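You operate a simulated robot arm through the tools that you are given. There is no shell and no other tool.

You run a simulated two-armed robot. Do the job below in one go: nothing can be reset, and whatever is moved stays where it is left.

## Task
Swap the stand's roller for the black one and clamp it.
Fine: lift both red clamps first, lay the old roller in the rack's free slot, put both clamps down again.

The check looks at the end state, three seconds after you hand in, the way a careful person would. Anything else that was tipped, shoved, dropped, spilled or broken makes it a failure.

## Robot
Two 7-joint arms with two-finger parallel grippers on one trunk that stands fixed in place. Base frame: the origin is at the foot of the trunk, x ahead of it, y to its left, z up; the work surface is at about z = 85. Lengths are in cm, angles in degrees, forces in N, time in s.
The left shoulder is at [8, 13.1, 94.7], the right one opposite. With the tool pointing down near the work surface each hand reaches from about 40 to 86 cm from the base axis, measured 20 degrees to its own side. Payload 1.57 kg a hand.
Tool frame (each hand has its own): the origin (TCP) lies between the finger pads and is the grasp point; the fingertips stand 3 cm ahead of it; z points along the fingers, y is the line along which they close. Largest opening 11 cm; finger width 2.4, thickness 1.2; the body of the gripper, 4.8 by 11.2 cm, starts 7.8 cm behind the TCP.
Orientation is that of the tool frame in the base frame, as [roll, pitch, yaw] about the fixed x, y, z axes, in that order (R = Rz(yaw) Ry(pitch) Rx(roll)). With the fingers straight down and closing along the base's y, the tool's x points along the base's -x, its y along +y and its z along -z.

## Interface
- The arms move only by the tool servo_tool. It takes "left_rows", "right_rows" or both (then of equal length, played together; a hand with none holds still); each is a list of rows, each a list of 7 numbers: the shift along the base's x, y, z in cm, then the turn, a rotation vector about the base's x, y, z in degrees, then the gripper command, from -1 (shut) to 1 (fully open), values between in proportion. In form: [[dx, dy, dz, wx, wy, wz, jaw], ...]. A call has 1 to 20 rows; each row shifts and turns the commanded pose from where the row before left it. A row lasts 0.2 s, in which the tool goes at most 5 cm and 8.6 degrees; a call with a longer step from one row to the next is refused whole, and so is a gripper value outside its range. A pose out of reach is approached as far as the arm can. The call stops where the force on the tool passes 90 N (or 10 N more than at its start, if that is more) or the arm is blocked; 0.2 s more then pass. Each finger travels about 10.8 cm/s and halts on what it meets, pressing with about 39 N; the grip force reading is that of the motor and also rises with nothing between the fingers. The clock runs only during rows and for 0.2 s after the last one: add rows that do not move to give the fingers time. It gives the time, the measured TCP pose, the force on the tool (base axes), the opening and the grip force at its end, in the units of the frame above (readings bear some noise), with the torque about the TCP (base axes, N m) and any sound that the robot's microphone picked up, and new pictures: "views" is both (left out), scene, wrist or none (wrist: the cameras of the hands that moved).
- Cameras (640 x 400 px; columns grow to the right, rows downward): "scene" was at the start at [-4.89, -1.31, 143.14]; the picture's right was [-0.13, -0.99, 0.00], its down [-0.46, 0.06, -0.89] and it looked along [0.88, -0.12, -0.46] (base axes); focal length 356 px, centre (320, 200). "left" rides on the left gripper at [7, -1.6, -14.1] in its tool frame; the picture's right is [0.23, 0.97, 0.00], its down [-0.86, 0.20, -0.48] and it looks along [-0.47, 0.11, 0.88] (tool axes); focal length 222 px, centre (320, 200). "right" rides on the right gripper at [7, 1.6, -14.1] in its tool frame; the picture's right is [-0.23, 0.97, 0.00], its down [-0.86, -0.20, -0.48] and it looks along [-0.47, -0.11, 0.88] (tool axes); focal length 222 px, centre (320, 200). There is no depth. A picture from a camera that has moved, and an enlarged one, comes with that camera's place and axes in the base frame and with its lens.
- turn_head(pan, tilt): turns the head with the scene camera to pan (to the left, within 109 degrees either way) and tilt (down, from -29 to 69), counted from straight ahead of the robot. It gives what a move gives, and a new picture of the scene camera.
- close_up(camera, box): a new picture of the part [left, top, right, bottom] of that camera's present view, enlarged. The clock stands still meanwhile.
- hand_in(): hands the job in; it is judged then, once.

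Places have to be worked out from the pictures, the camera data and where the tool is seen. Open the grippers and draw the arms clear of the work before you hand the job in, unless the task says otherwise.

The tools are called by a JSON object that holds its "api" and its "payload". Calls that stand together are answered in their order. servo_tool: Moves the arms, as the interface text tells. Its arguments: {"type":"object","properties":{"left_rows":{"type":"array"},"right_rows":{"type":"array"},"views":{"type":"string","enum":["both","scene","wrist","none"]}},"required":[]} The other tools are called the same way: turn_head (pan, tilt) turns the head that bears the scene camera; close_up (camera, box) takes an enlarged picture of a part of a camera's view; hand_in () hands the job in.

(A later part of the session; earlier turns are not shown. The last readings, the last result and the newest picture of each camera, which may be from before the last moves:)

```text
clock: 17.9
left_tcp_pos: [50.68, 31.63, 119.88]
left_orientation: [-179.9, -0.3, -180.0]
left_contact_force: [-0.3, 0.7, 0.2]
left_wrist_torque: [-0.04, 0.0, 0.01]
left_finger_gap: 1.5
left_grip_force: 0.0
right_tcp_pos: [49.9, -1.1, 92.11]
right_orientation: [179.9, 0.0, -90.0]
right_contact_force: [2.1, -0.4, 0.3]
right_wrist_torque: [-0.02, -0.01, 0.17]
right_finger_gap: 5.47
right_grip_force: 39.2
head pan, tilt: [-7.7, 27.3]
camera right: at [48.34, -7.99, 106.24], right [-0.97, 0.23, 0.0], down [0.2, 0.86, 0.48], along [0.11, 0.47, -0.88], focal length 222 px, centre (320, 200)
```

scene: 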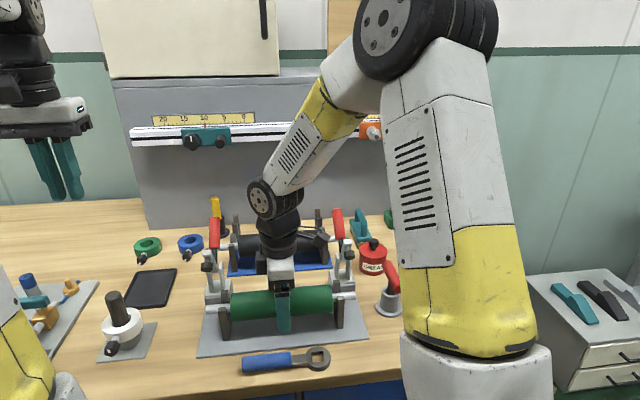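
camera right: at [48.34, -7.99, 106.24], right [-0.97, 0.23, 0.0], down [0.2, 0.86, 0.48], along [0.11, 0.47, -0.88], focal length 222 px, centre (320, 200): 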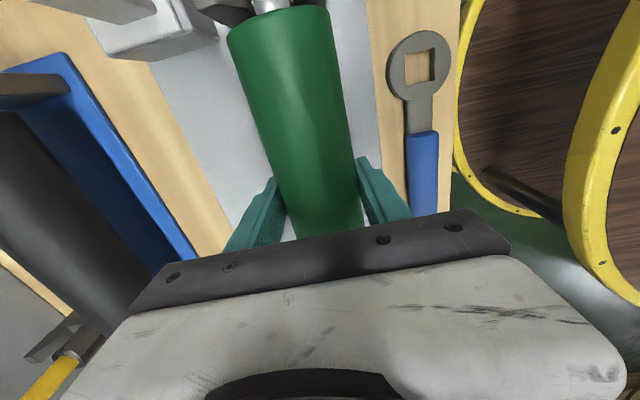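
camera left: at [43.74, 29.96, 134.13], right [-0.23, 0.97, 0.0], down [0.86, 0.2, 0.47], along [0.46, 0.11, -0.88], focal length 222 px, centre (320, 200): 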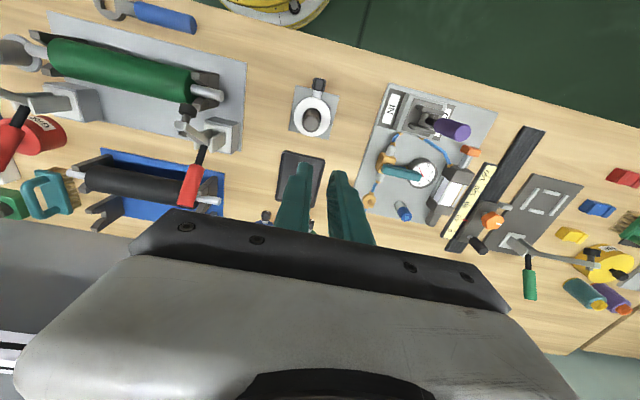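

Gripped at 5.47 cm. I lift 1.5 cm slowly to weigh the roller and check that it is balanced.

{"api": "servo_tool", "payload": {"right_rows": [[0, 0, 0.5, 0, 0, 0, -1], [0, 0, 0.5, 0, 0, 0, -1], [0, 0, 0.5, 0, 0, 0, -1], [0, 0, 0, 0, 0, 0, -1]]}}

{"api": "close_up", "payload": {"camera": "scene", "box": [190, 200, 370, 360]}}

```text
clock: 18.9
left_tcp_pos: [50.57, 31.59, 120.0]
left_orientation: [-179.9, -0.3, -180.0]
left_contact_force: [0.6, -0.1, -0.4]
left_wrist_torque: [-0.02, 0.03, -0.02]
left_finger_gap: 1.5
left_grip_force: 0.1
right_tcp_pos: [49.94, -1.16, 93.62]
right_orientation: [180.0, 0.1, -90.0]
right_contact_force: [-0.3, -0.1, -4.3]
right_wrist_torque: [0.03, 0.01, 0.02]
right_finger_gap: 5.51
right_grip_force: 38.8
head pan, tilt: [-7.7, 27.3]
camera right: at [48.27, -7.97, 107.8], right [-0.97, 0.23, 0.0], down [0.2, 0.86, 0.48], along [0.11, 0.47, -0.88], focal length 222 px, centre (320, 200)
```

scene: 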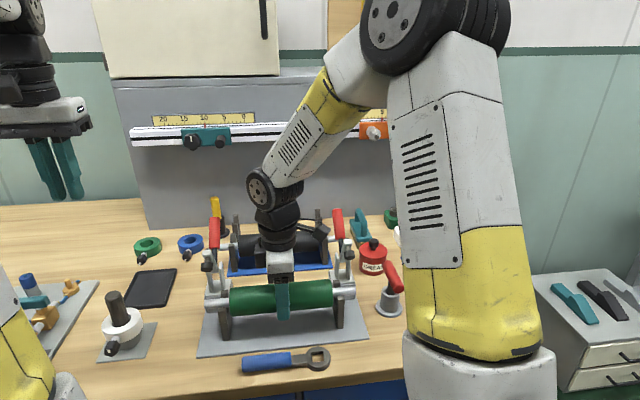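
right: 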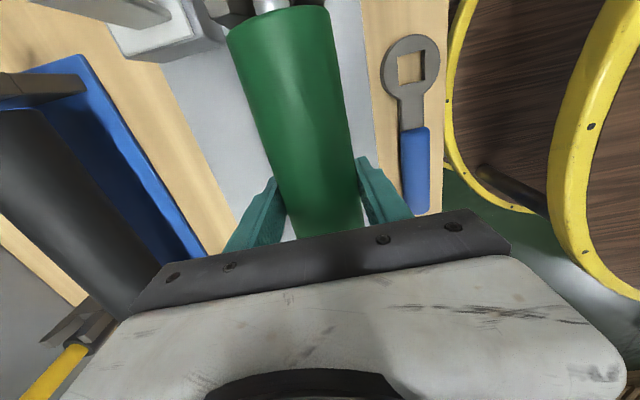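

```text
2.50 times, centred on (280, 280) of scene
camera zoom: at [-4.88, -1.3, 143.14], right [-0.13, -0.99, 0.0], down [-0.46, 0.06, -0.89], along [0.88, -0.12, -0.46], focal length 889 px, centre (420, 0)
```

zoom: 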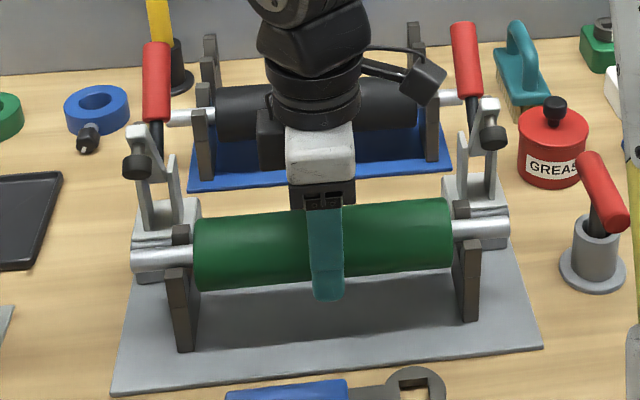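

The roller weighs about 0.43 kg and hangs level. I lift it just out of the slots, draw it toward me clear of the raised pads, then raise it high.

{"api": "servo_tool", "payload": {"right_rows": [[0, 0, 0.7, 0, 0, 0, -1], [0, 0, 0.7, 0, 0, 0, -1], [0, 0, 0.5, 0, 0, 0, -1], [-0.8, 0, 0.1, 0, 0, 0, -1], [-1, 0, 0.1, 0, 0, 0, -1], [-1, 0, 0.1, 0, 0, 0, -1], [-1, 0, 0.3, 0, 0, 0, -1], [-0.6, 0, 1, 0, 0, 0, -1], [0, 0, 2, 0, 0, 0, -1], [0, 0, 2, 0, 0, 0, -1], [0, 0, 2, 0, 0, 0, -1], [0, 0, 2, 0, 0, 0, -1], [0, 0, 2, 0, 0, 0, -1], [0, 0, 2, 0, 0, 0, -1], [0, 0, 1.5, 0, 0, 0, -1], [0, 0, 0, 0, 0, 0, -1]]}}

{"api": "close_up", "payload": {"camera": "left", "box": [0, 20, 260, 240]}}

```text
clock: 22.3
left_tcp_pos: [50.42, 31.67, 120.08]
left_orientation: [-179.9, -0.3, 180.0]
left_contact_force: [-0.3, -0.2, -0.1]
left_wrist_torque: [0.01, 0.02, 0.02]
left_finger_gap: 1.52
left_grip_force: 0.0
right_tcp_pos: [45.58, -1.01, 110.61]
right_orientation: [-179.9, 0.1, -89.9]
right_contact_force: [0.4, 0.1, -4.0]
right_wrist_torque: [-0.01, -0.01, -0.02]
right_finger_gap: 5.52
right_grip_force: 38.8
head pan, tilt: [-7.7, 27.3]
camera right: at [43.99, -7.98, 124.78], right [-0.97, 0.23, 0.0], down [0.2, 0.86, 0.48], along [0.11, 0.47, -0.88], focal length 222 px, centre (320, 200)
```

scene: 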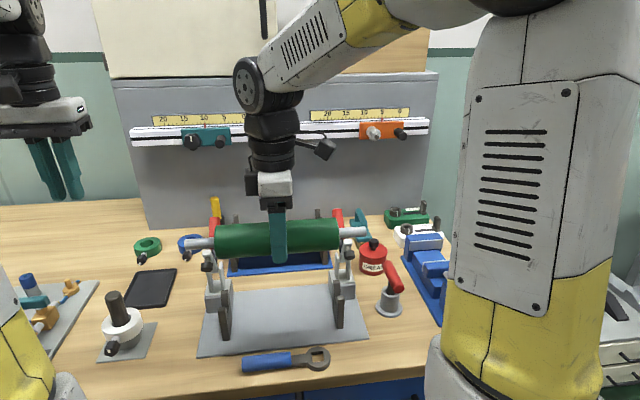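
right: 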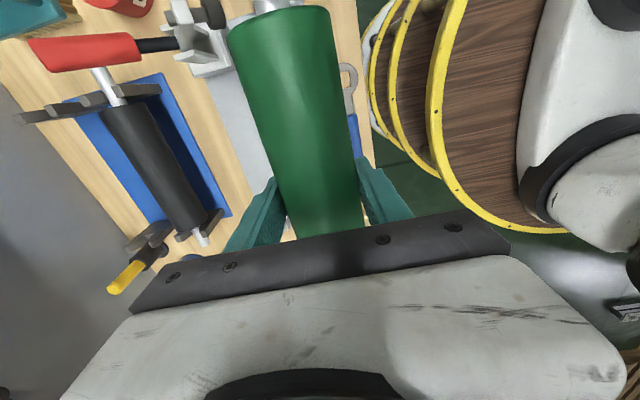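

```text
1.82 times, centred on (130, 130) of left
camera zoom: at [43.74, 29.96, 134.13], right [-0.23, 0.97, 0.0], down [0.86, 0.2, 0.47], along [0.46, 0.11, -0.88], focal length 404 px, centre (666, 327)
```

zoom: 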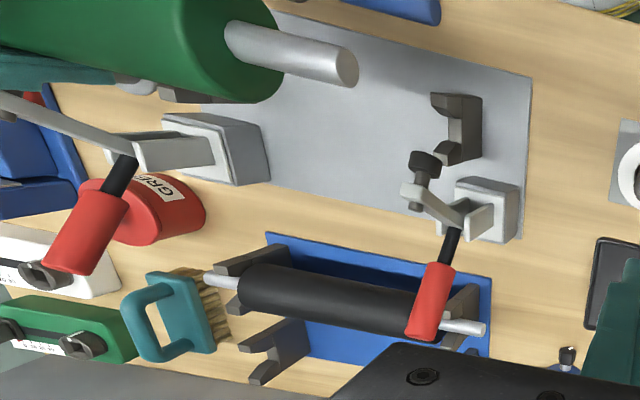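

The green roller hangs level at z≈110. I move the left hand to a vantage point over the left side of the rack to measure its free slot.

{"api": "servo_tool", "payload": {"left_rows": [[2.7, -1.1, 0, 0, 0, 0, -0.73], [2.7, -1.1, 0, 0, 0, 0, -0.73], [2.7, -1.1, 0, 0, 0, 0, -0.73], [2.7, -1.1, 0, 0, 0, 0, -0.73], [2.7, -1.1, 0, 0, 0, 0, -0.73], [0, 0, 0, 0, 0, 0, -0.73]], "views": "wrist"}}

{"api": "close_up", "payload": {"camera": "left", "box": [20, 40, 280, 220]}}

{"api": "close_up", "payload": {"camera": "right", "box": [0, 0, 260, 280]}}

{"api": "close_up", "payload": {"camera": "scene", "box": [200, 190, 370, 300]}}

```text
clock: 23.7
left_tcp_pos: [64.22, 26.19, 120.02]
left_orientation: [-179.8, -0.4, 180.0]
left_contact_force: [0.3, -0.2, 0.0]
left_wrist_torque: [-0.01, -0.02, -0.01]
left_finger_gap: 1.49
left_grip_force: 0.1
right_tcp_pos: [45.6, -1.08, 110.49]
right_orientation: [-180.0, 0.1, -90.0]
right_contact_force: [-0.2, -0.2, -4.1]
right_wrist_torque: [0.01, 0.0, 0.02]
right_finger_gap: 5.5
right_grip_force: 39.0
head pan, tilt: [-7.7, 27.3]
camera left: at [57.28, 24.53, 134.11], right [-0.23, 0.97, 0.0], down [0.86, 0.2, 0.47], along [0.46, 0.11, -0.88], focal length 222 px, centre (320, 200)
```

left: 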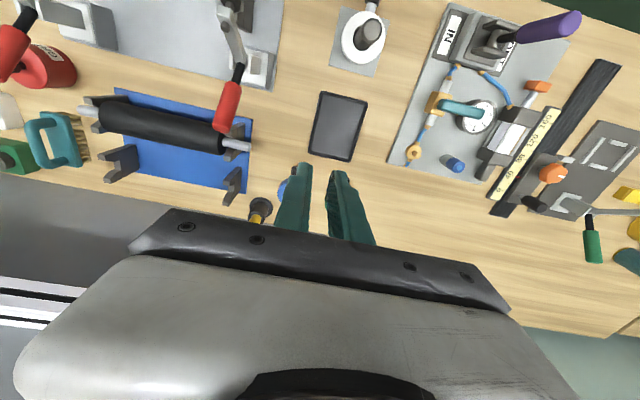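

```text
2.22 times, centred on (150, 130) of left
camera zoom: at [57.28, 24.53, 134.11], right [-0.23, 0.97, 0.0], down [0.86, 0.2, 0.47], along [0.46, 0.11, -0.88], focal length 494 px, centre (698, 356)
```

zoom: 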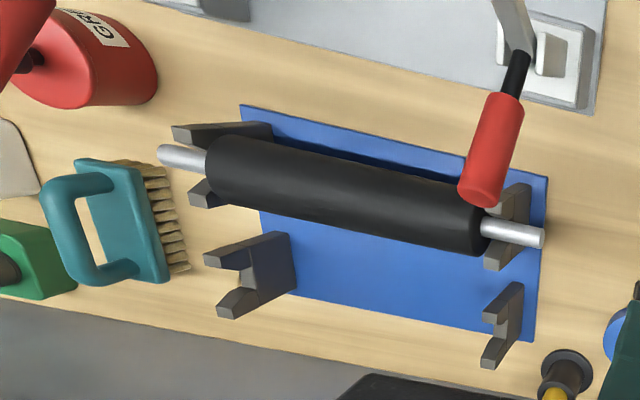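

```text
1.43 times, centred on (130, 140) of right
camera zoom: at [44.0, -7.98, 124.75], right [-0.97, 0.23, 0.0], down [0.2, 0.86, 0.48], along [0.11, 0.47, -0.88], focal length 317 px, centre (591, 286)
```

zoom: 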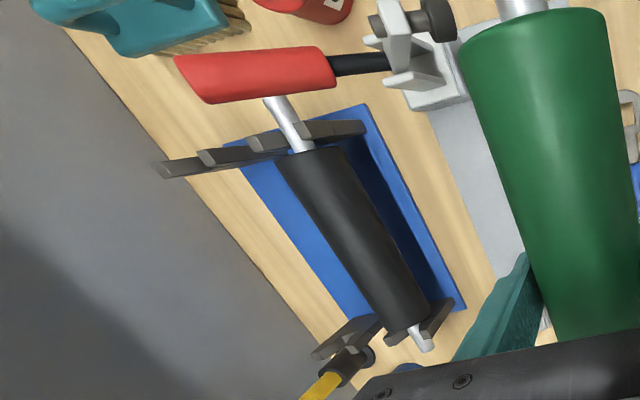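

```text
3.64 times, centred on (285, 245) of scene
camera zoom: at [-4.88, -1.31, 143.14], right [-0.13, -0.99, 0.0], down [-0.46, 0.06, -0.89], along [0.88, -0.12, -0.46], focal length 1293 px, centre (447, 36)
```

zoom: 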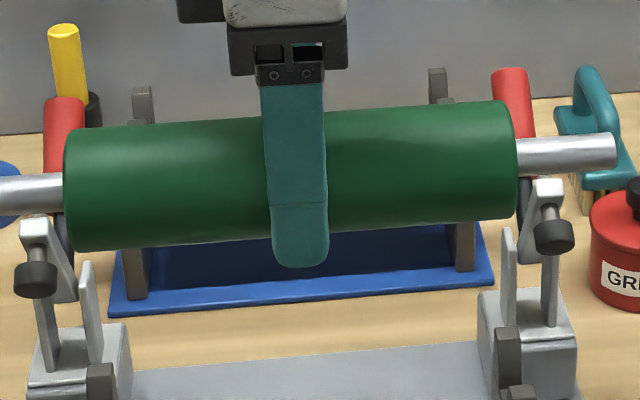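

I zoom further on the rear posts and on the front posts for comparison.

{"api": "close_up", "payload": {"camera": "left", "box": [90, 80, 160, 180]}}

{"api": "close_up", "payload": {"camera": "left", "box": [200, 100, 270, 200]}}

{"api": "close_up", "payload": {"camera": "right", "box": [60, 60, 160, 140]}}

{"api": "close_up", "payload": {"camera": "right", "box": [120, 200, 240, 290]}}

```text
4.00 times, centred on (125, 130) of left
camera zoom: at [57.28, 24.53, 134.11], right [-0.23, 0.97, 0.0], down [0.86, 0.2, 0.47], along [0.46, 0.11, -0.88], focal length 888 px, centre (1100, 480)
```

zoom: 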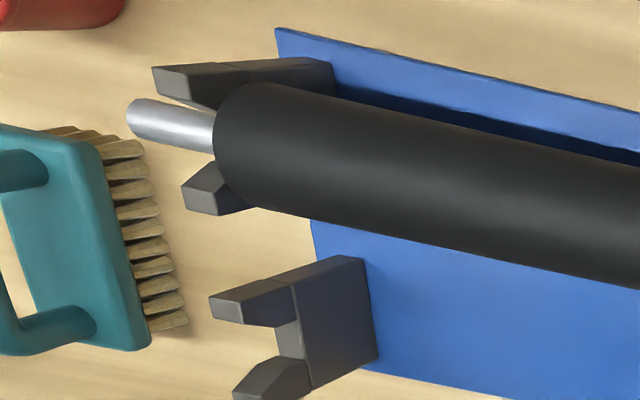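

```text
4.00 times, centred on (235, 150) of left
camera zoom: at [57.28, 24.53, 134.11], right [-0.23, 0.97, 0.0], down [0.86, 0.2, 0.47], along [0.46, 0.11, -0.88], focal length 888 px, centre (660, 400)
```

zoom: 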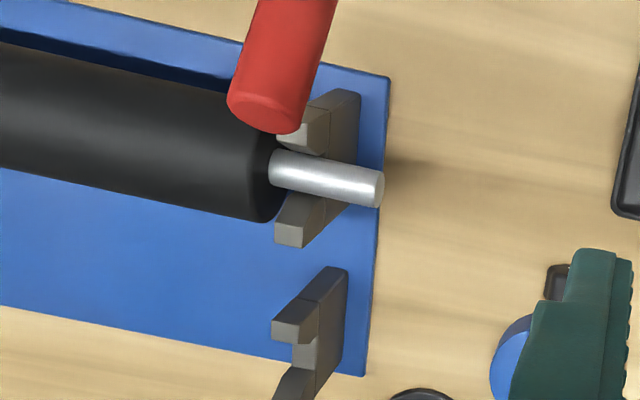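

```text
5.00 times, centred on (110, 100) of right
camera zoom: at [44.0, -7.98, 124.75], right [-0.97, 0.23, 0.0], down [0.2, 0.86, 0.48], along [0.11, 0.47, -0.88], focal length 1111 px, centre (1370, 700)
```

zoom: 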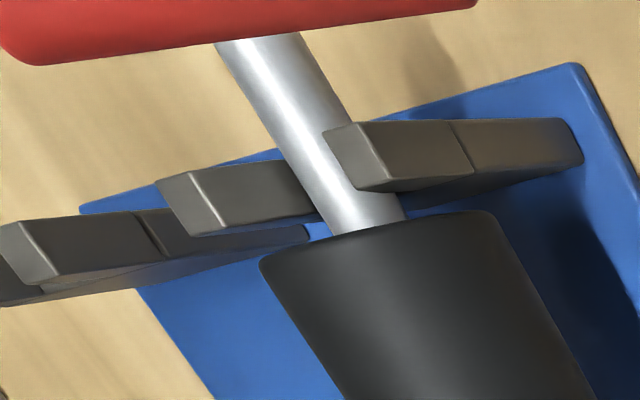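

```text
4.44 times, centred on (180, 245) of right
camera zoom: at [44.0, -7.98, 124.75], right [-0.97, 0.23, 0.0], down [0.2, 0.86, 0.48], along [0.11, 0.47, -0.88], focal length 987 px, centre (942, 0)
```

zoom: 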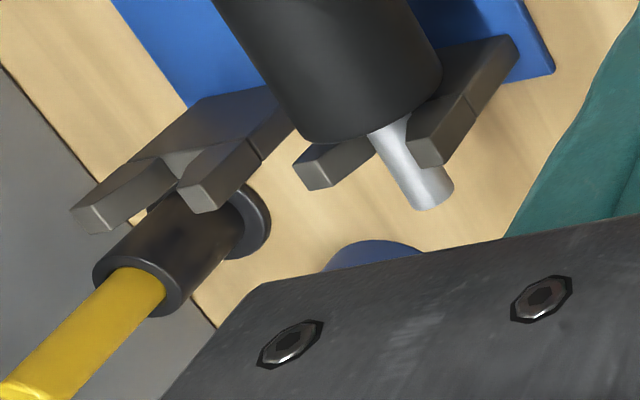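

By these close-ups the front slot is at x≈71.2 and the rear slot at x≈81.05. The rack's centre is at y≈-1.1, with practically no yaw. I carry the green roller forward at z≈110, above the raised handles (tops at about z 104).

{"api": "servo_tool", "payload": {"right_rows": [[1, 0, 0, 0, 0, 0, -1], [2, 0, 0, 0, 0, 0, -1], [2, 0, 0, 0, 0, 0, -1], [2, 0, 0, 0, 0, 0, -1], [2, 0, 0, 0, 0, 0, -1], [2, 0, 0, 0, 0, 0, -1], [2, 0, 0, 0, 0, 0, -1], [2, 0, 0, 0, 0, 0, -1], [2, 0, 0, 0, 0, 0, -1], [2, 0, 0, 0, 0, 0, -1], [2, 0, 0, 0, 0, 0, -1], [2, 0, 0, 0, 0, 0, -1], [1, 0, 0, 0, 0, 0, -1], [0, 0, 0, 0, 0, 0, -1]]}}

{"api": "close_up", "payload": {"camera": "left", "box": [20, 20, 280, 220]}}

```text
clock: 26.7
left_tcp_pos: [64.1, 26.21, 119.99]
left_orientation: [-180.0, -0.3, -179.9]
left_contact_force: [-0.8, -0.5, 0.0]
left_wrist_torque: [-0.02, 0.01, 0.02]
left_finger_gap: 1.47
left_grip_force: 0.0
right_tcp_pos: [69.41, -1.0, 110.53]
right_orientation: [180.0, 0.0, -90.0]
right_contact_force: [-0.2, 0.1, -4.0]
right_wrist_torque: [0.0, 0.0, -0.01]
right_finger_gap: 5.52
right_grip_force: 39.5
head pan, tilt: [-7.7, 27.3]
camera right: at [67.86, -7.95, 124.76], right [-0.97, 0.23, 0.0], down [0.2, 0.86, 0.48], along [0.11, 0.47, -0.88], focal length 222 px, centre (320, 200)
```

scene: 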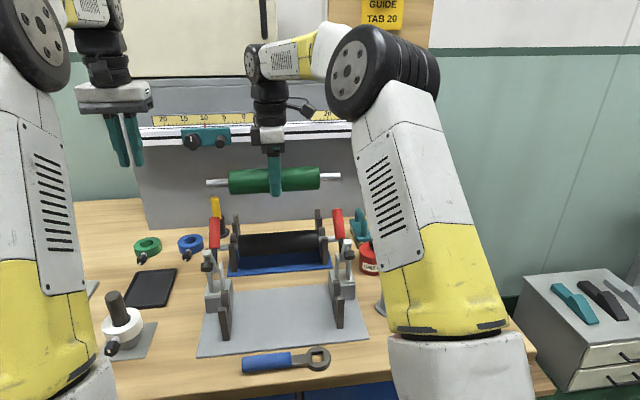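
right: 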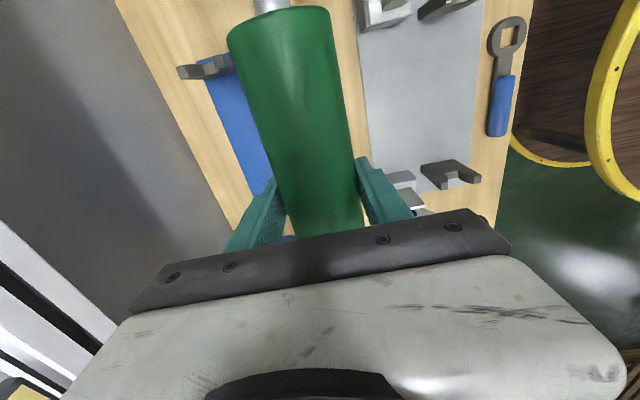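

```text
2.00 times, centred on (150, 120) of left
camera zoom: at [57.27, 24.55, 134.09], right [-0.23, 0.97, 0.0], down [0.86, 0.2, 0.47], along [0.46, 0.11, -0.88], focal length 444 px, centre (660, 360)
```

zoom: 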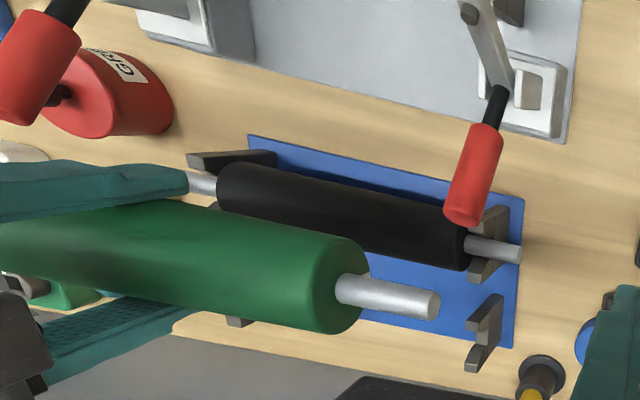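

I continue diagonally forward and down to hover above the rear slot.

{"api": "servo_tool", "payload": {"right_rows": [[1.3, 0, -1, 0, 0, 0, -1], [1.3, 0, -1.2, 0, 0, 0, -1], [1.3, 0, -1.2, 0, 0, 0, -1], [1.3, 0, -1.2, 0, 0, 0, -1], [1.3, 0, -1.2, 0, 0, 0, -1], [1.3, 0, -1.2, 0, 0, 0, -1], [1.3, 0, -1.2, 0, 0, 0, -1], [1.3, 0, -1.2, 0, 0, 0, -1], [1.2, -0.1, -0.8, 0, 0, 0, -1], [0, 0, 0, 0, 0, 0, -1]]}}

{"api": "close_up", "payload": {"camera": "left", "box": [20, 60, 280, 240]}}

{"api": "close_up", "payload": {"camera": "scene", "box": [190, 60, 370, 290]}}

{"api": "close_up", "payload": {"camera": "right", "box": [150, 0, 450, 240]}}

```text
clock: 28.9
left_tcp_pos: [64.14, 26.12, 120.1]
left_orientation: [-179.9, -0.3, 180.0]
left_contact_force: [0.6, -0.1, -0.1]
left_wrist_torque: [0.03, 0.03, 0.01]
left_finger_gap: 1.49
left_grip_force: 0.0
right_tcp_pos: [79.52, -1.33, 100.57]
right_orientation: [-180.0, 0.1, -90.0]
right_contact_force: [-0.3, -0.5, -3.4]
right_wrist_torque: [0.0, 0.0, 0.01]
right_finger_gap: 5.52
right_grip_force: 39.2
right hand out of reach, approached as far as the arm can: row 8, 9
head pan, tilt: [-7.7, 27.3]
camera right: at [77.77, -8.17, 114.72], right [-0.97, 0.23, 0.0], down [0.2, 0.86, 0.48], along [0.11, 0.47, -0.88], focal length 222 px, centre (320, 200)
```

scene: 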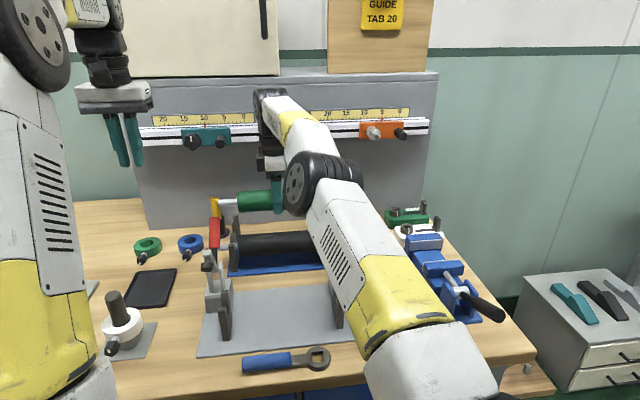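
right: 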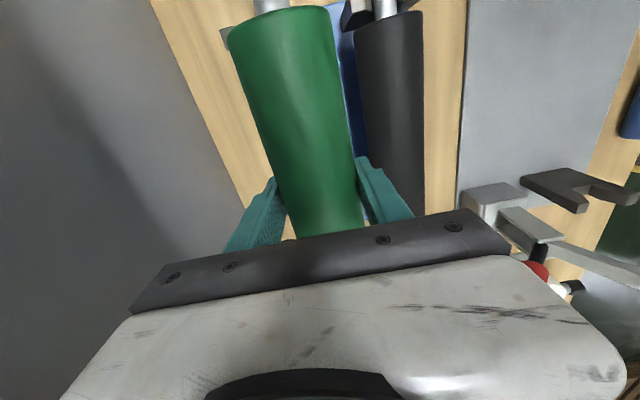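

```text
2.22 times, centred on (150, 150) of left
camera zoom: at [57.26, 24.55, 134.1], right [-0.23, 0.97, 0.0], down [0.86, 0.2, 0.47], along [0.46, 0.11, -0.88], focal length 494 px, centre (698, 311)
```

zoom: 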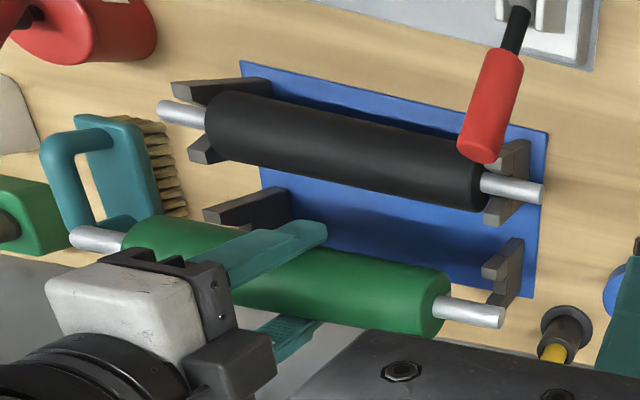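

```text
1.74 times, centred on (280, 175) of scene
camera zoom: at [-4.88, -1.31, 143.14], right [-0.13, -0.99, 0.0], down [-0.46, 0.06, -0.89], along [0.88, -0.12, -0.46], focal length 618 px, centre (390, 244)
```

zoom: 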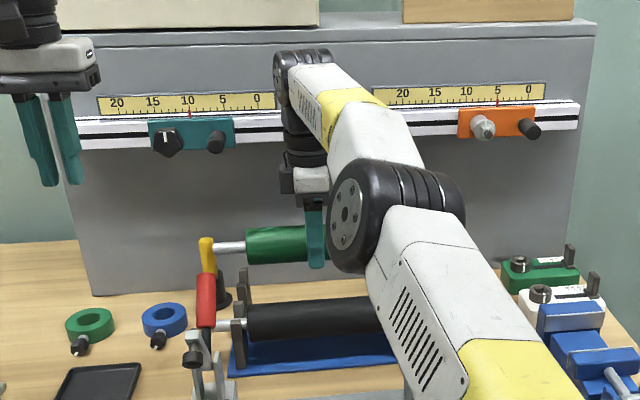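

```text
1.67 times, centred on (300, 120) of right
camera zoom: at [77.77, -8.17, 114.72], right [-0.97, 0.23, 0.0], down [0.2, 0.86, 0.48], along [0.11, 0.47, -0.88], focal length 370 px, centre (353, 333)
```

zoom: 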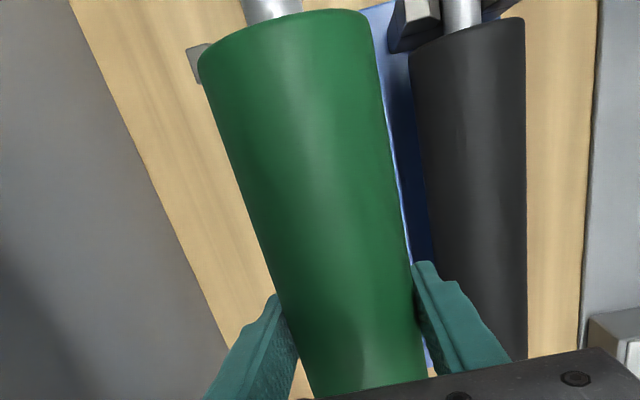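

The arm ran out of reach at x=79.5 with the tool vertical. The roller's axis lies along y, so I can tilt the tool about y to point its fingers outward, which brings the wrist closer; I do that while holding position.

{"api": "servo_tool", "payload": {"right_rows": [[0, 0, 0, 0, -4, 0, -1], [0, 0, 0, 0, -4, 0, -1], [0, 0, 0, 0, -4, 0, -1], [0, 0, 0, 0, -4, 0, -1], [0, 0, 0, 0, 0, 0, -1], [0, 0, 0, 0, 0, 0, -1]]}}

{"api": "close_up", "payload": {"camera": "left", "box": [20, 60, 280, 240]}}

```text
clock: 30.3
left_tcp_pos: [64.17, 26.19, 120.04]
left_orientation: [-180.0, -0.2, -179.9]
left_contact_force: [-0.5, 0.0, -0.5]
left_wrist_torque: [0.04, 0.01, 0.02]
left_finger_gap: 1.47
left_grip_force: 0.1
right_tcp_pos: [79.46, -1.4, 100.58]
right_orientation: [-164.1, 0.1, -90.0]
right_contact_force: [0.4, 0.0, -3.9]
right_wrist_torque: [0.02, 0.03, 0.0]
right_finger_gap: 5.52
right_grip_force: 39.1
head pan, tilt: [-7.7, 27.3]
camera right: at [74.0, -8.19, 113.74], right [-0.94, 0.23, -0.27], down [0.06, 0.86, 0.51], along [0.35, 0.47, -0.81], focal length 222 px, centre (320, 200)
```

scene: 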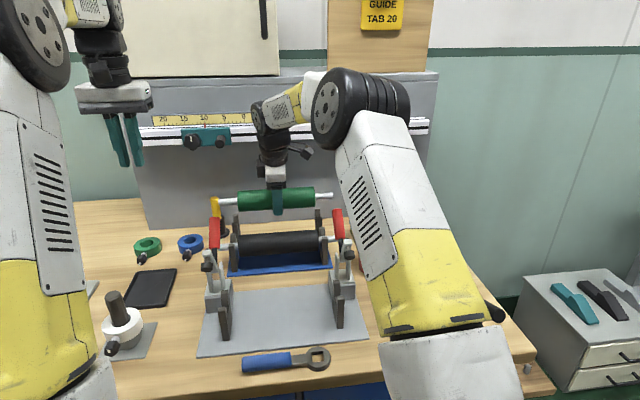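
right: 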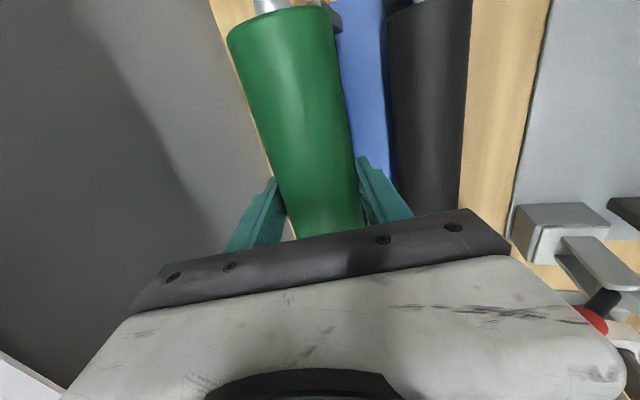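

```text
2.22 times, centred on (150, 150) of left
camera zoom: at [57.27, 24.55, 134.09], right [-0.23, 0.97, 0.0], down [0.86, 0.2, 0.47], along [0.46, 0.11, -0.88], focal length 494 px, centre (698, 311)
```

zoom: 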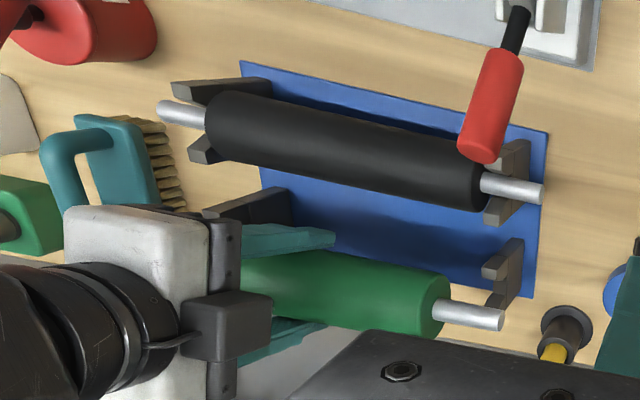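

The tilt worked and the pose held. I take close-ups to triangulate the held roller's true axis against the slot.

{"api": "close_up", "payload": {"camera": "scene", "box": [205, 160, 345, 260]}}

{"api": "close_up", "payload": {"camera": "left", "box": [180, 120, 270, 230]}}

```text
4.00 times, centred on (275, 210) of scene
camera zoom: at [-4.87, -1.3, 143.14], right [-0.13, -0.99, 0.0], down [-0.46, 0.06, -0.89], along [0.88, -0.12, -0.46], focal length 1422 px, centre (500, 160)
```

zoom: 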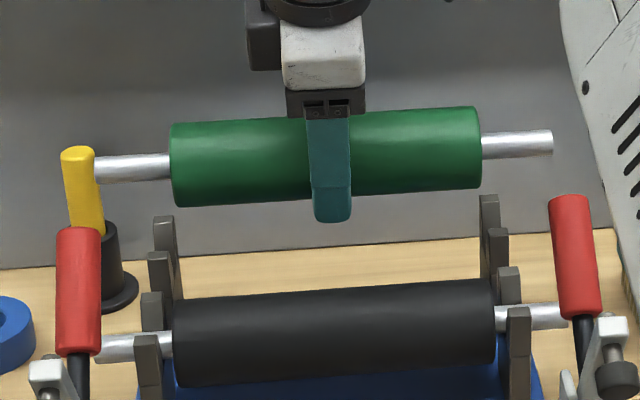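

```text
3.64 times, centred on (225, 175) of left
camera zoom: at [57.27, 24.55, 134.09], right [-0.23, 0.97, 0.0], down [0.86, 0.2, 0.47], along [0.46, 0.11, -0.88], focal length 808 px, centre (666, 291)
```

zoom: 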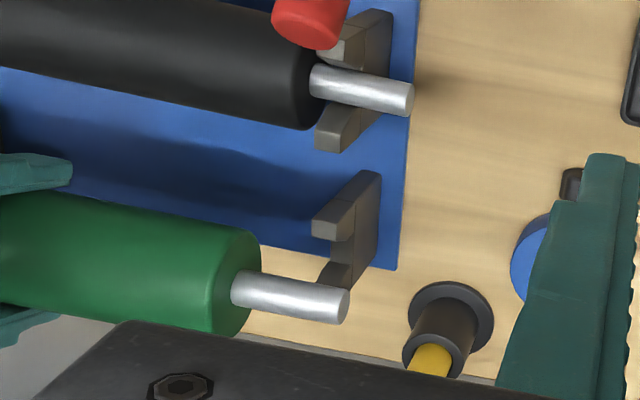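

The triangulated axis agrees with the TCP to within 0.3 cm. The yellow-handled tool at about (88, 16) is out of the way. I move to x≈81.2 and lower to z≈97, just above the prongs.

{"api": "servo_tool", "payload": {"right_rows": [[0.6, 0.1, -0.5, 0, 0, 0, -1], [0.6, 0.1, -0.8, 0, 0, 0, -1], [0.55, 0, -1, 0, 0, 0, -1], [0, 0, -1.2, 0, 0, 0, -1], [0, 0, 0, 0, 0, 0, -1], [0, 0, 0, 0, 0, 0, -1]]}}

{"api": "close_up", "payload": {"camera": "left", "box": [20, 60, 280, 240]}}

{"api": "close_up", "payload": {"camera": "left", "box": [180, 120, 270, 230]}}

{"api": "close_up", "payload": {"camera": "scene", "box": [205, 160, 345, 260]}}

{"api": "close_up", "payload": {"camera": "right", "box": [200, 0, 440, 200]}}

```text
clock: 31.7
left_tcp_pos: [64.15, 26.19, 120.05]
left_orientation: [-179.9, -0.2, -180.0]
left_contact_force: [0.2, 0.3, 0.6]
left_wrist_torque: [0.0, 0.0, 0.02]
left_finger_gap: 1.49
left_grip_force: 0.1
right_tcp_pos: [81.24, -1.12, 97.12]
right_orientation: [-164.0, 0.0, -90.0]
right_contact_force: [-0.3, 0.4, -4.4]
right_wrist_torque: [-0.02, 0.02, 0.02]
right_finger_gap: 5.52
right_grip_force: 39.4
head pan, tilt: [-7.7, 27.3]
camera right: at [75.75, -8.04, 110.28], right [-0.94, 0.23, -0.27], down [0.06, 0.86, 0.51], along [0.35, 0.47, -0.81], focal length 222 px, centre (320, 200)
```

scene: 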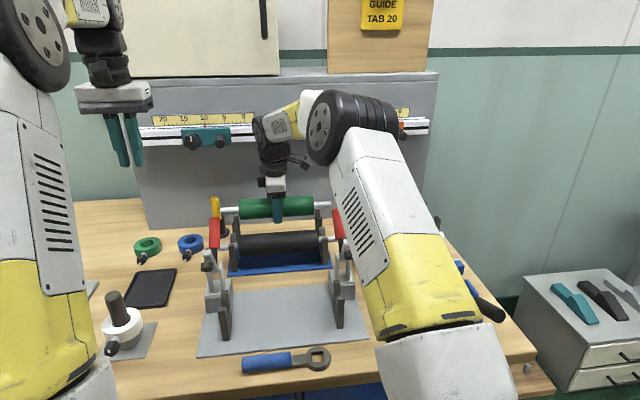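
right: 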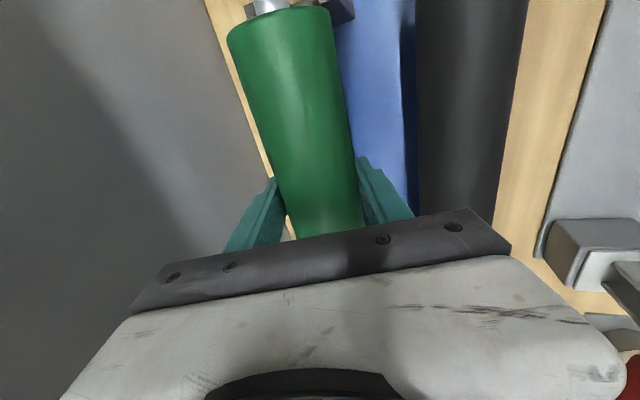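

```text
2.22 times, centred on (150, 150) of left
camera zoom: at [57.27, 24.55, 134.09], right [-0.23, 0.97, 0.0], down [0.86, 0.2, 0.47], along [0.46, 0.11, -0.88], focal length 494 px, centre (698, 311)
```

zoom: 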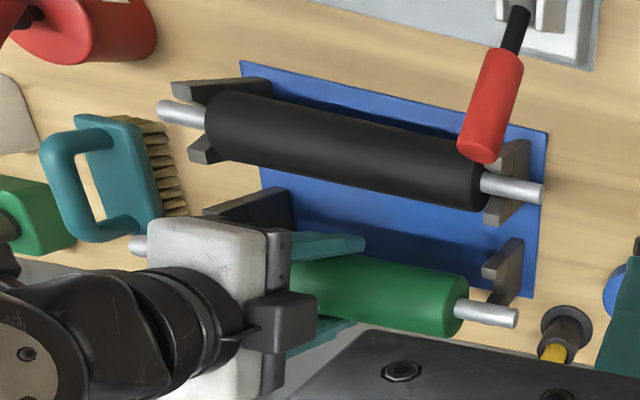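

```text
3.64 times, centred on (225, 175) of left
camera zoom: at [57.27, 24.55, 134.09], right [-0.23, 0.97, 0.0], down [0.86, 0.2, 0.47], along [0.46, 0.11, -0.88], focal length 808 px, centre (666, 291)
```

zoom: 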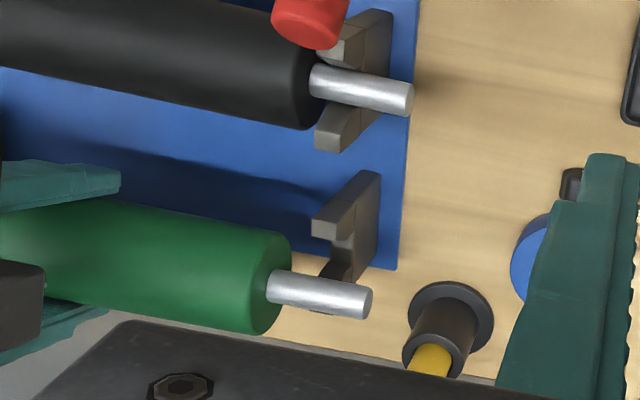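

```text
4.00 times, centred on (275, 210) of scene
camera zoom: at [-4.87, -1.3, 143.14], right [-0.13, -0.99, 0.0], down [-0.46, 0.06, -0.89], along [0.88, -0.12, -0.46], focal length 1422 px, centre (500, 160)
```

zoom: 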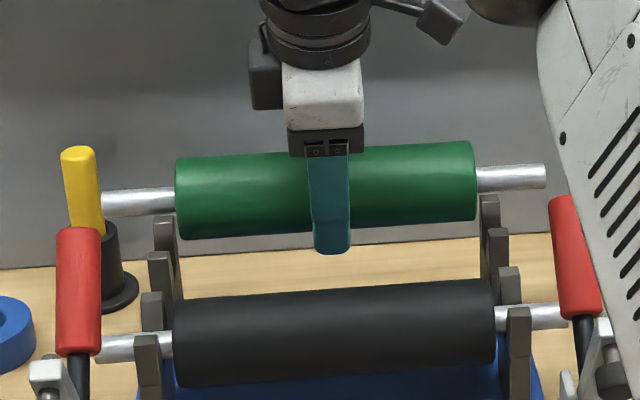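

```text
2.00 times, centred on (320, 100) of right
camera zoom: at [75.75, -8.04, 110.28], right [-0.94, 0.23, -0.27], down [0.06, 0.86, 0.51], along [0.35, 0.47, -0.81], focal length 444 px, centre (320, 400)
```

zoom: 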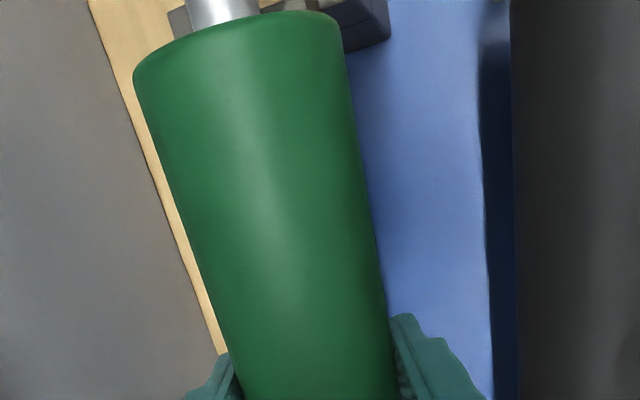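

The roller is centred between the rear posts (about 0.4 cm clearance each end), and its projected seat position falls in the slot. I lower it in small steps.

{"api": "servo_tool", "payload": {"right_rows": [[0, 0, -0.8, 0, 0, 0, -1], [0, 0, -0.8, 0, 0, 0, -1], [0, 0, -0.6, 0, 0, 0, -1], [0, 0, -0.5, 0, 0, 0, -1], [0, 0, -0.5, 0, 0, 0, -1], [0, 0, -0.4, 0, 0, 0, -1], [0, 0, -0.4, 0, 0, 0, -1], [0, 0, 0, 0, 0, 0, -1]]}}

{"api": "close_up", "payload": {"camera": "left", "box": [180, 120, 270, 230]}}

{"api": "close_up", "payload": {"camera": "scene", "box": [205, 160, 345, 260]}}

```text
clock: 33.5
left_tcp_pos: [64.14, 26.21, 119.87]
left_orientation: [-179.9, -0.2, -180.0]
left_contact_force: [0.3, 0.2, 0.9]
left_wrist_torque: [0.03, -0.02, 0.0]
left_finger_gap: 1.47
left_grip_force: 0.1
right_tcp_pos: [81.23, -1.14, 93.04]
right_orientation: [-164.1, 0.0, -90.0]
right_contact_force: [-0.2, -0.7, -4.0]
right_wrist_torque: [-0.03, 0.02, -0.01]
right_finger_gap: 5.5
right_grip_force: 38.7
head pan, tilt: [-7.7, 27.3]
camera right: at [75.81, -8.01, 106.18], right [-0.94, 0.23, -0.27], down [0.06, 0.86, 0.51], along [0.35, 0.47, -0.81], focal length 222 px, centre (320, 200)
```

scene: 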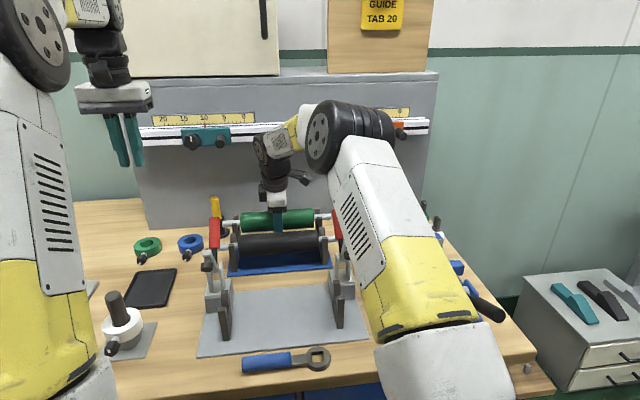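
right: 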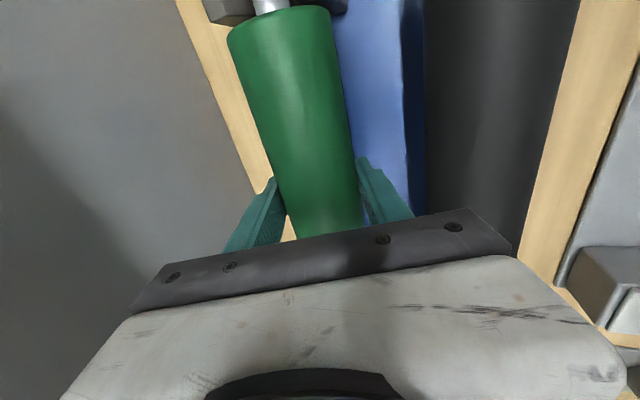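

```text
3.64 times, centred on (225, 175) of left
camera zoom: at [57.27, 24.55, 134.09], right [-0.23, 0.97, 0.0], down [0.86, 0.2, 0.47], along [0.46, 0.11, -0.88], focal length 808 px, centre (666, 291)
```

zoom: 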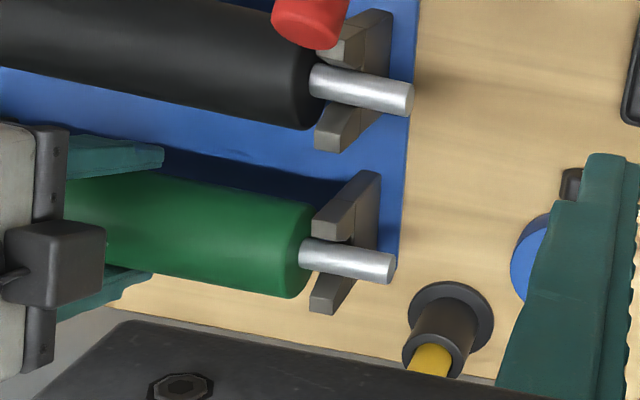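

```text
4.00 times, centred on (275, 210) of scene
camera zoom: at [-4.87, -1.3, 143.14], right [-0.13, -0.99, 0.0], down [-0.46, 0.06, -0.89], along [0.88, -0.12, -0.46], focal length 1422 px, centre (500, 160)
```

zoom: 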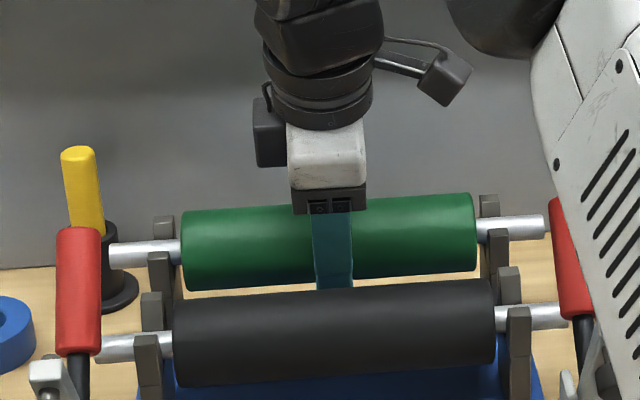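

The axle is entering the slot between the prongs on both sides. I continue down in small steps until the seat carries the weight.

{"api": "servo_tool", "payload": {"right_rows": [[0, 0, -0.3, 0, 0, 0, -1], [0, 0, -0.3, 0, 0, 0, -1], [0, 0, -0.2, 0, 0, 0, -1], [0, 0, 0, 0, 0, 0, -1]], "views": "none"}}

```text
clock: 34.5
left_tcp_pos: [64.19, 26.19, 120.1]
left_orientation: [-180.0, -0.3, 179.9]
left_contact_force: [0.0, -0.3, 0.1]
left_wrist_torque: [-0.02, -0.01, 0.04]
left_finger_gap: 1.52
left_grip_force: 0.0
right_tcp_pos: [81.3, -1.05, 92.21]
right_orientation: [-164.0, -0.1, -90.0]
right_contact_force: [0.0, -0.2, -4.1]
right_wrist_torque: [-0.01, 0.03, 0.0]
right_finger_gap: 5.51
right_grip_force: 38.6
head pan, tilt: [-7.7, 27.3]
```

{"api": "servo_tool", "payload": {"right_rows": [[0, 0, -0.2, 0, 0, 0, -1], [0, 0, -0.1, 0, 0, 0, -1], [0, 0, -0.1, 0, 0, 0, -1], [0, 0, 0, 0, 0, 0, -1]], "views": "none"}}

{"api": "close_up", "payload": {"camera": "left", "box": [180, 120, 270, 230]}}

```text
clock: 35.5
left_tcp_pos: [63.99, 26.16, 120.18]
left_orientation: [-179.8, -0.2, 180.0]
left_contact_force: [0.1, -0.4, 0.3]
left_wrist_torque: [-0.03, 0.02, 0.03]
left_finger_gap: 1.47
left_grip_force: 0.1
right_tcp_pos: [81.22, -1.08, 92.07]
right_orientation: [-164.0, 0.1, -89.9]
right_contact_force: [-13.5, -4.0, 17.1]
right_wrist_torque: [-0.13, 0.16, 0.06]
right_finger_gap: 5.49
right_grip_force: 39.2
head pan, tilt: [-7.7, 27.3]
```

```text
3.64 times, centred on (225, 175) of left
camera zoom: at [57.14, 24.53, 134.15], right [-0.23, 0.97, 0.0], down [0.86, 0.2, 0.48], along [0.46, 0.11, -0.88], focal length 808 px, centre (666, 291)
```

zoom: 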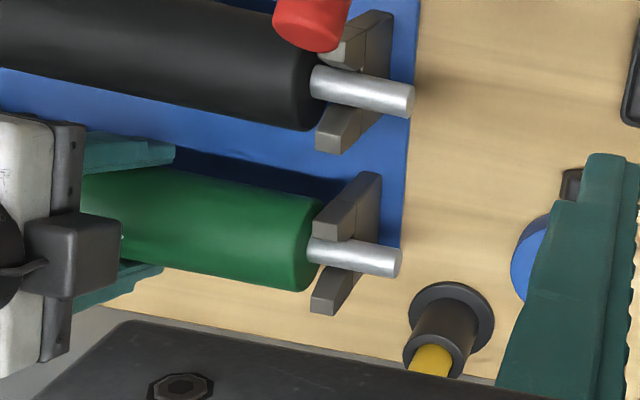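

Contact: the seat pushes up and toward -x, so the slot centre is slightly nearer. I ease by -0.2 cm in x.

{"api": "servo_tool", "payload": {"right_rows": [[-0.1, 0, 0.1, 0, 0, 0, -1], [-0.1, 0, 0, 0, 0, 0, -1], [0, 0, 0, 0, 0, 0, -1]], "views": "none"}}

```text
clock: 36.3
left_tcp_pos: [64.05, 26.18, 120.05]
left_orientation: [-179.9, -0.3, -180.0]
left_contact_force: [0.1, 0.7, 0.8]
left_wrist_torque: [0.0, 0.0, 0.01]
left_finger_gap: 1.49
left_grip_force: 0.1
right_tcp_pos: [81.23, -0.98, 92.15]
right_orientation: [-163.8, 0.0, -90.0]
right_contact_force: [12.1, -1.6, 10.9]
right_wrist_torque: [0.13, -0.23, -0.17]
right_finger_gap: 5.48
right_grip_force: 39.4
head pan, tilt: [-7.7, 27.3]
```

The force now points the other way, so the axle sits in the slot within about 0.1 cm. I centre and open the jaws.

{"api": "servo_tool", "payload": {"right_rows": [[0.1, 0, 0, 0, 0, 0, -1], [0, 0, 0, 0, 0, 0, -0.2], [0, 0, 0, 0, 0, 0, 0.1], [0, 0, 0, 0, 0, 0, 0.36], [0, 0, 0, 0, 0, 0, 0.36], [0, 0, 0, 0, 0, 0, 0.36]]}}

{"api": "close_up", "payload": {"camera": "left", "box": [60, 100, 270, 230]}}

{"api": "close_up", "payload": {"camera": "scene", "box": [205, 160, 345, 260]}}

```text
clock: 37.7
left_tcp_pos: [64.16, 26.17, 119.95]
left_orientation: [-179.9, -0.2, -180.0]
left_contact_force: [0.4, 0.9, 1.1]
left_wrist_torque: [-0.02, -0.04, 0.0]
left_finger_gap: 1.48
left_grip_force: 0.1
right_tcp_pos: [81.08, -1.01, 91.89]
right_orientation: [-164.0, 0.0, -90.1]
right_contact_force: [-0.2, 0.9, 0.2]
right_wrist_torque: [0.0, 0.0, 0.0]
right_finger_gap: 7.45
right_grip_force: 0.0
head pan, tilt: [-7.7, 27.3]
camera right: at [75.64, -7.9, 105.15], right [-0.94, 0.23, -0.27], down [0.06, 0.86, 0.51], along [0.35, 0.47, -0.81], focal length 222 px, centre (320, 200)
```

scene: 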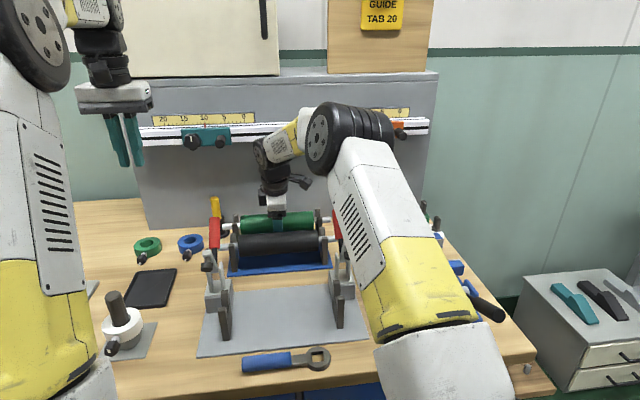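
right: 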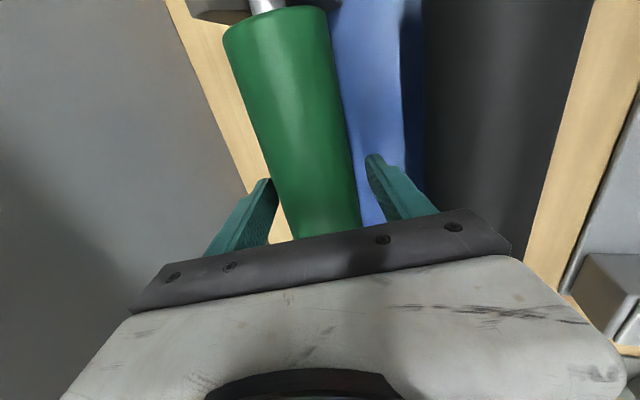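

```text
3.05 times, centred on (165, 165) of left
camera zoom: at [57.25, 24.56, 134.1], right [-0.23, 0.97, 0.0], down [0.86, 0.2, 0.47], along [0.46, 0.11, -0.88], focal length 677 px, centre (792, 307)
```

zoom: 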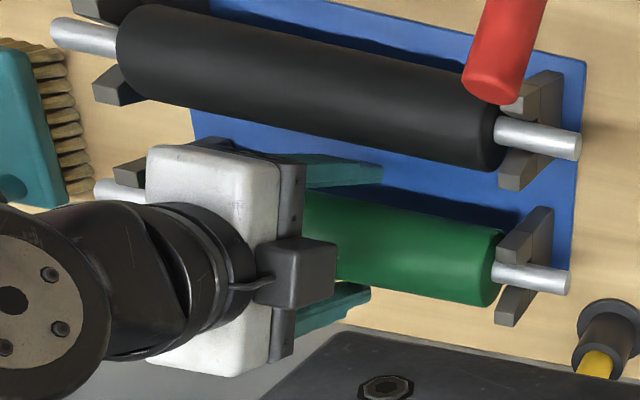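

```text
4.00 times, centred on (275, 210) of scene
camera zoom: at [-4.89, -1.3, 143.14], right [-0.13, -0.99, 0.0], down [-0.46, 0.06, -0.89], along [0.88, -0.12, -0.46], focal length 1422 px, centre (500, 160)
```

zoom: 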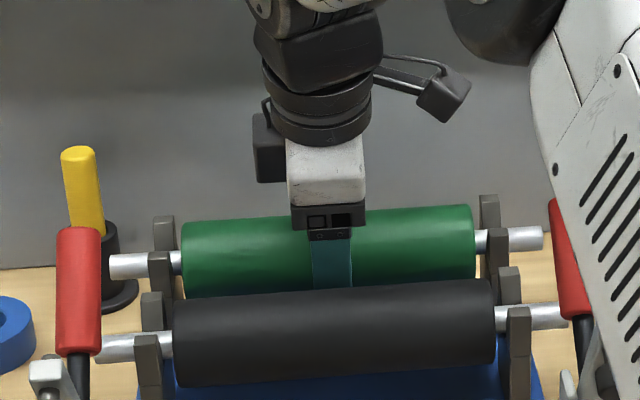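

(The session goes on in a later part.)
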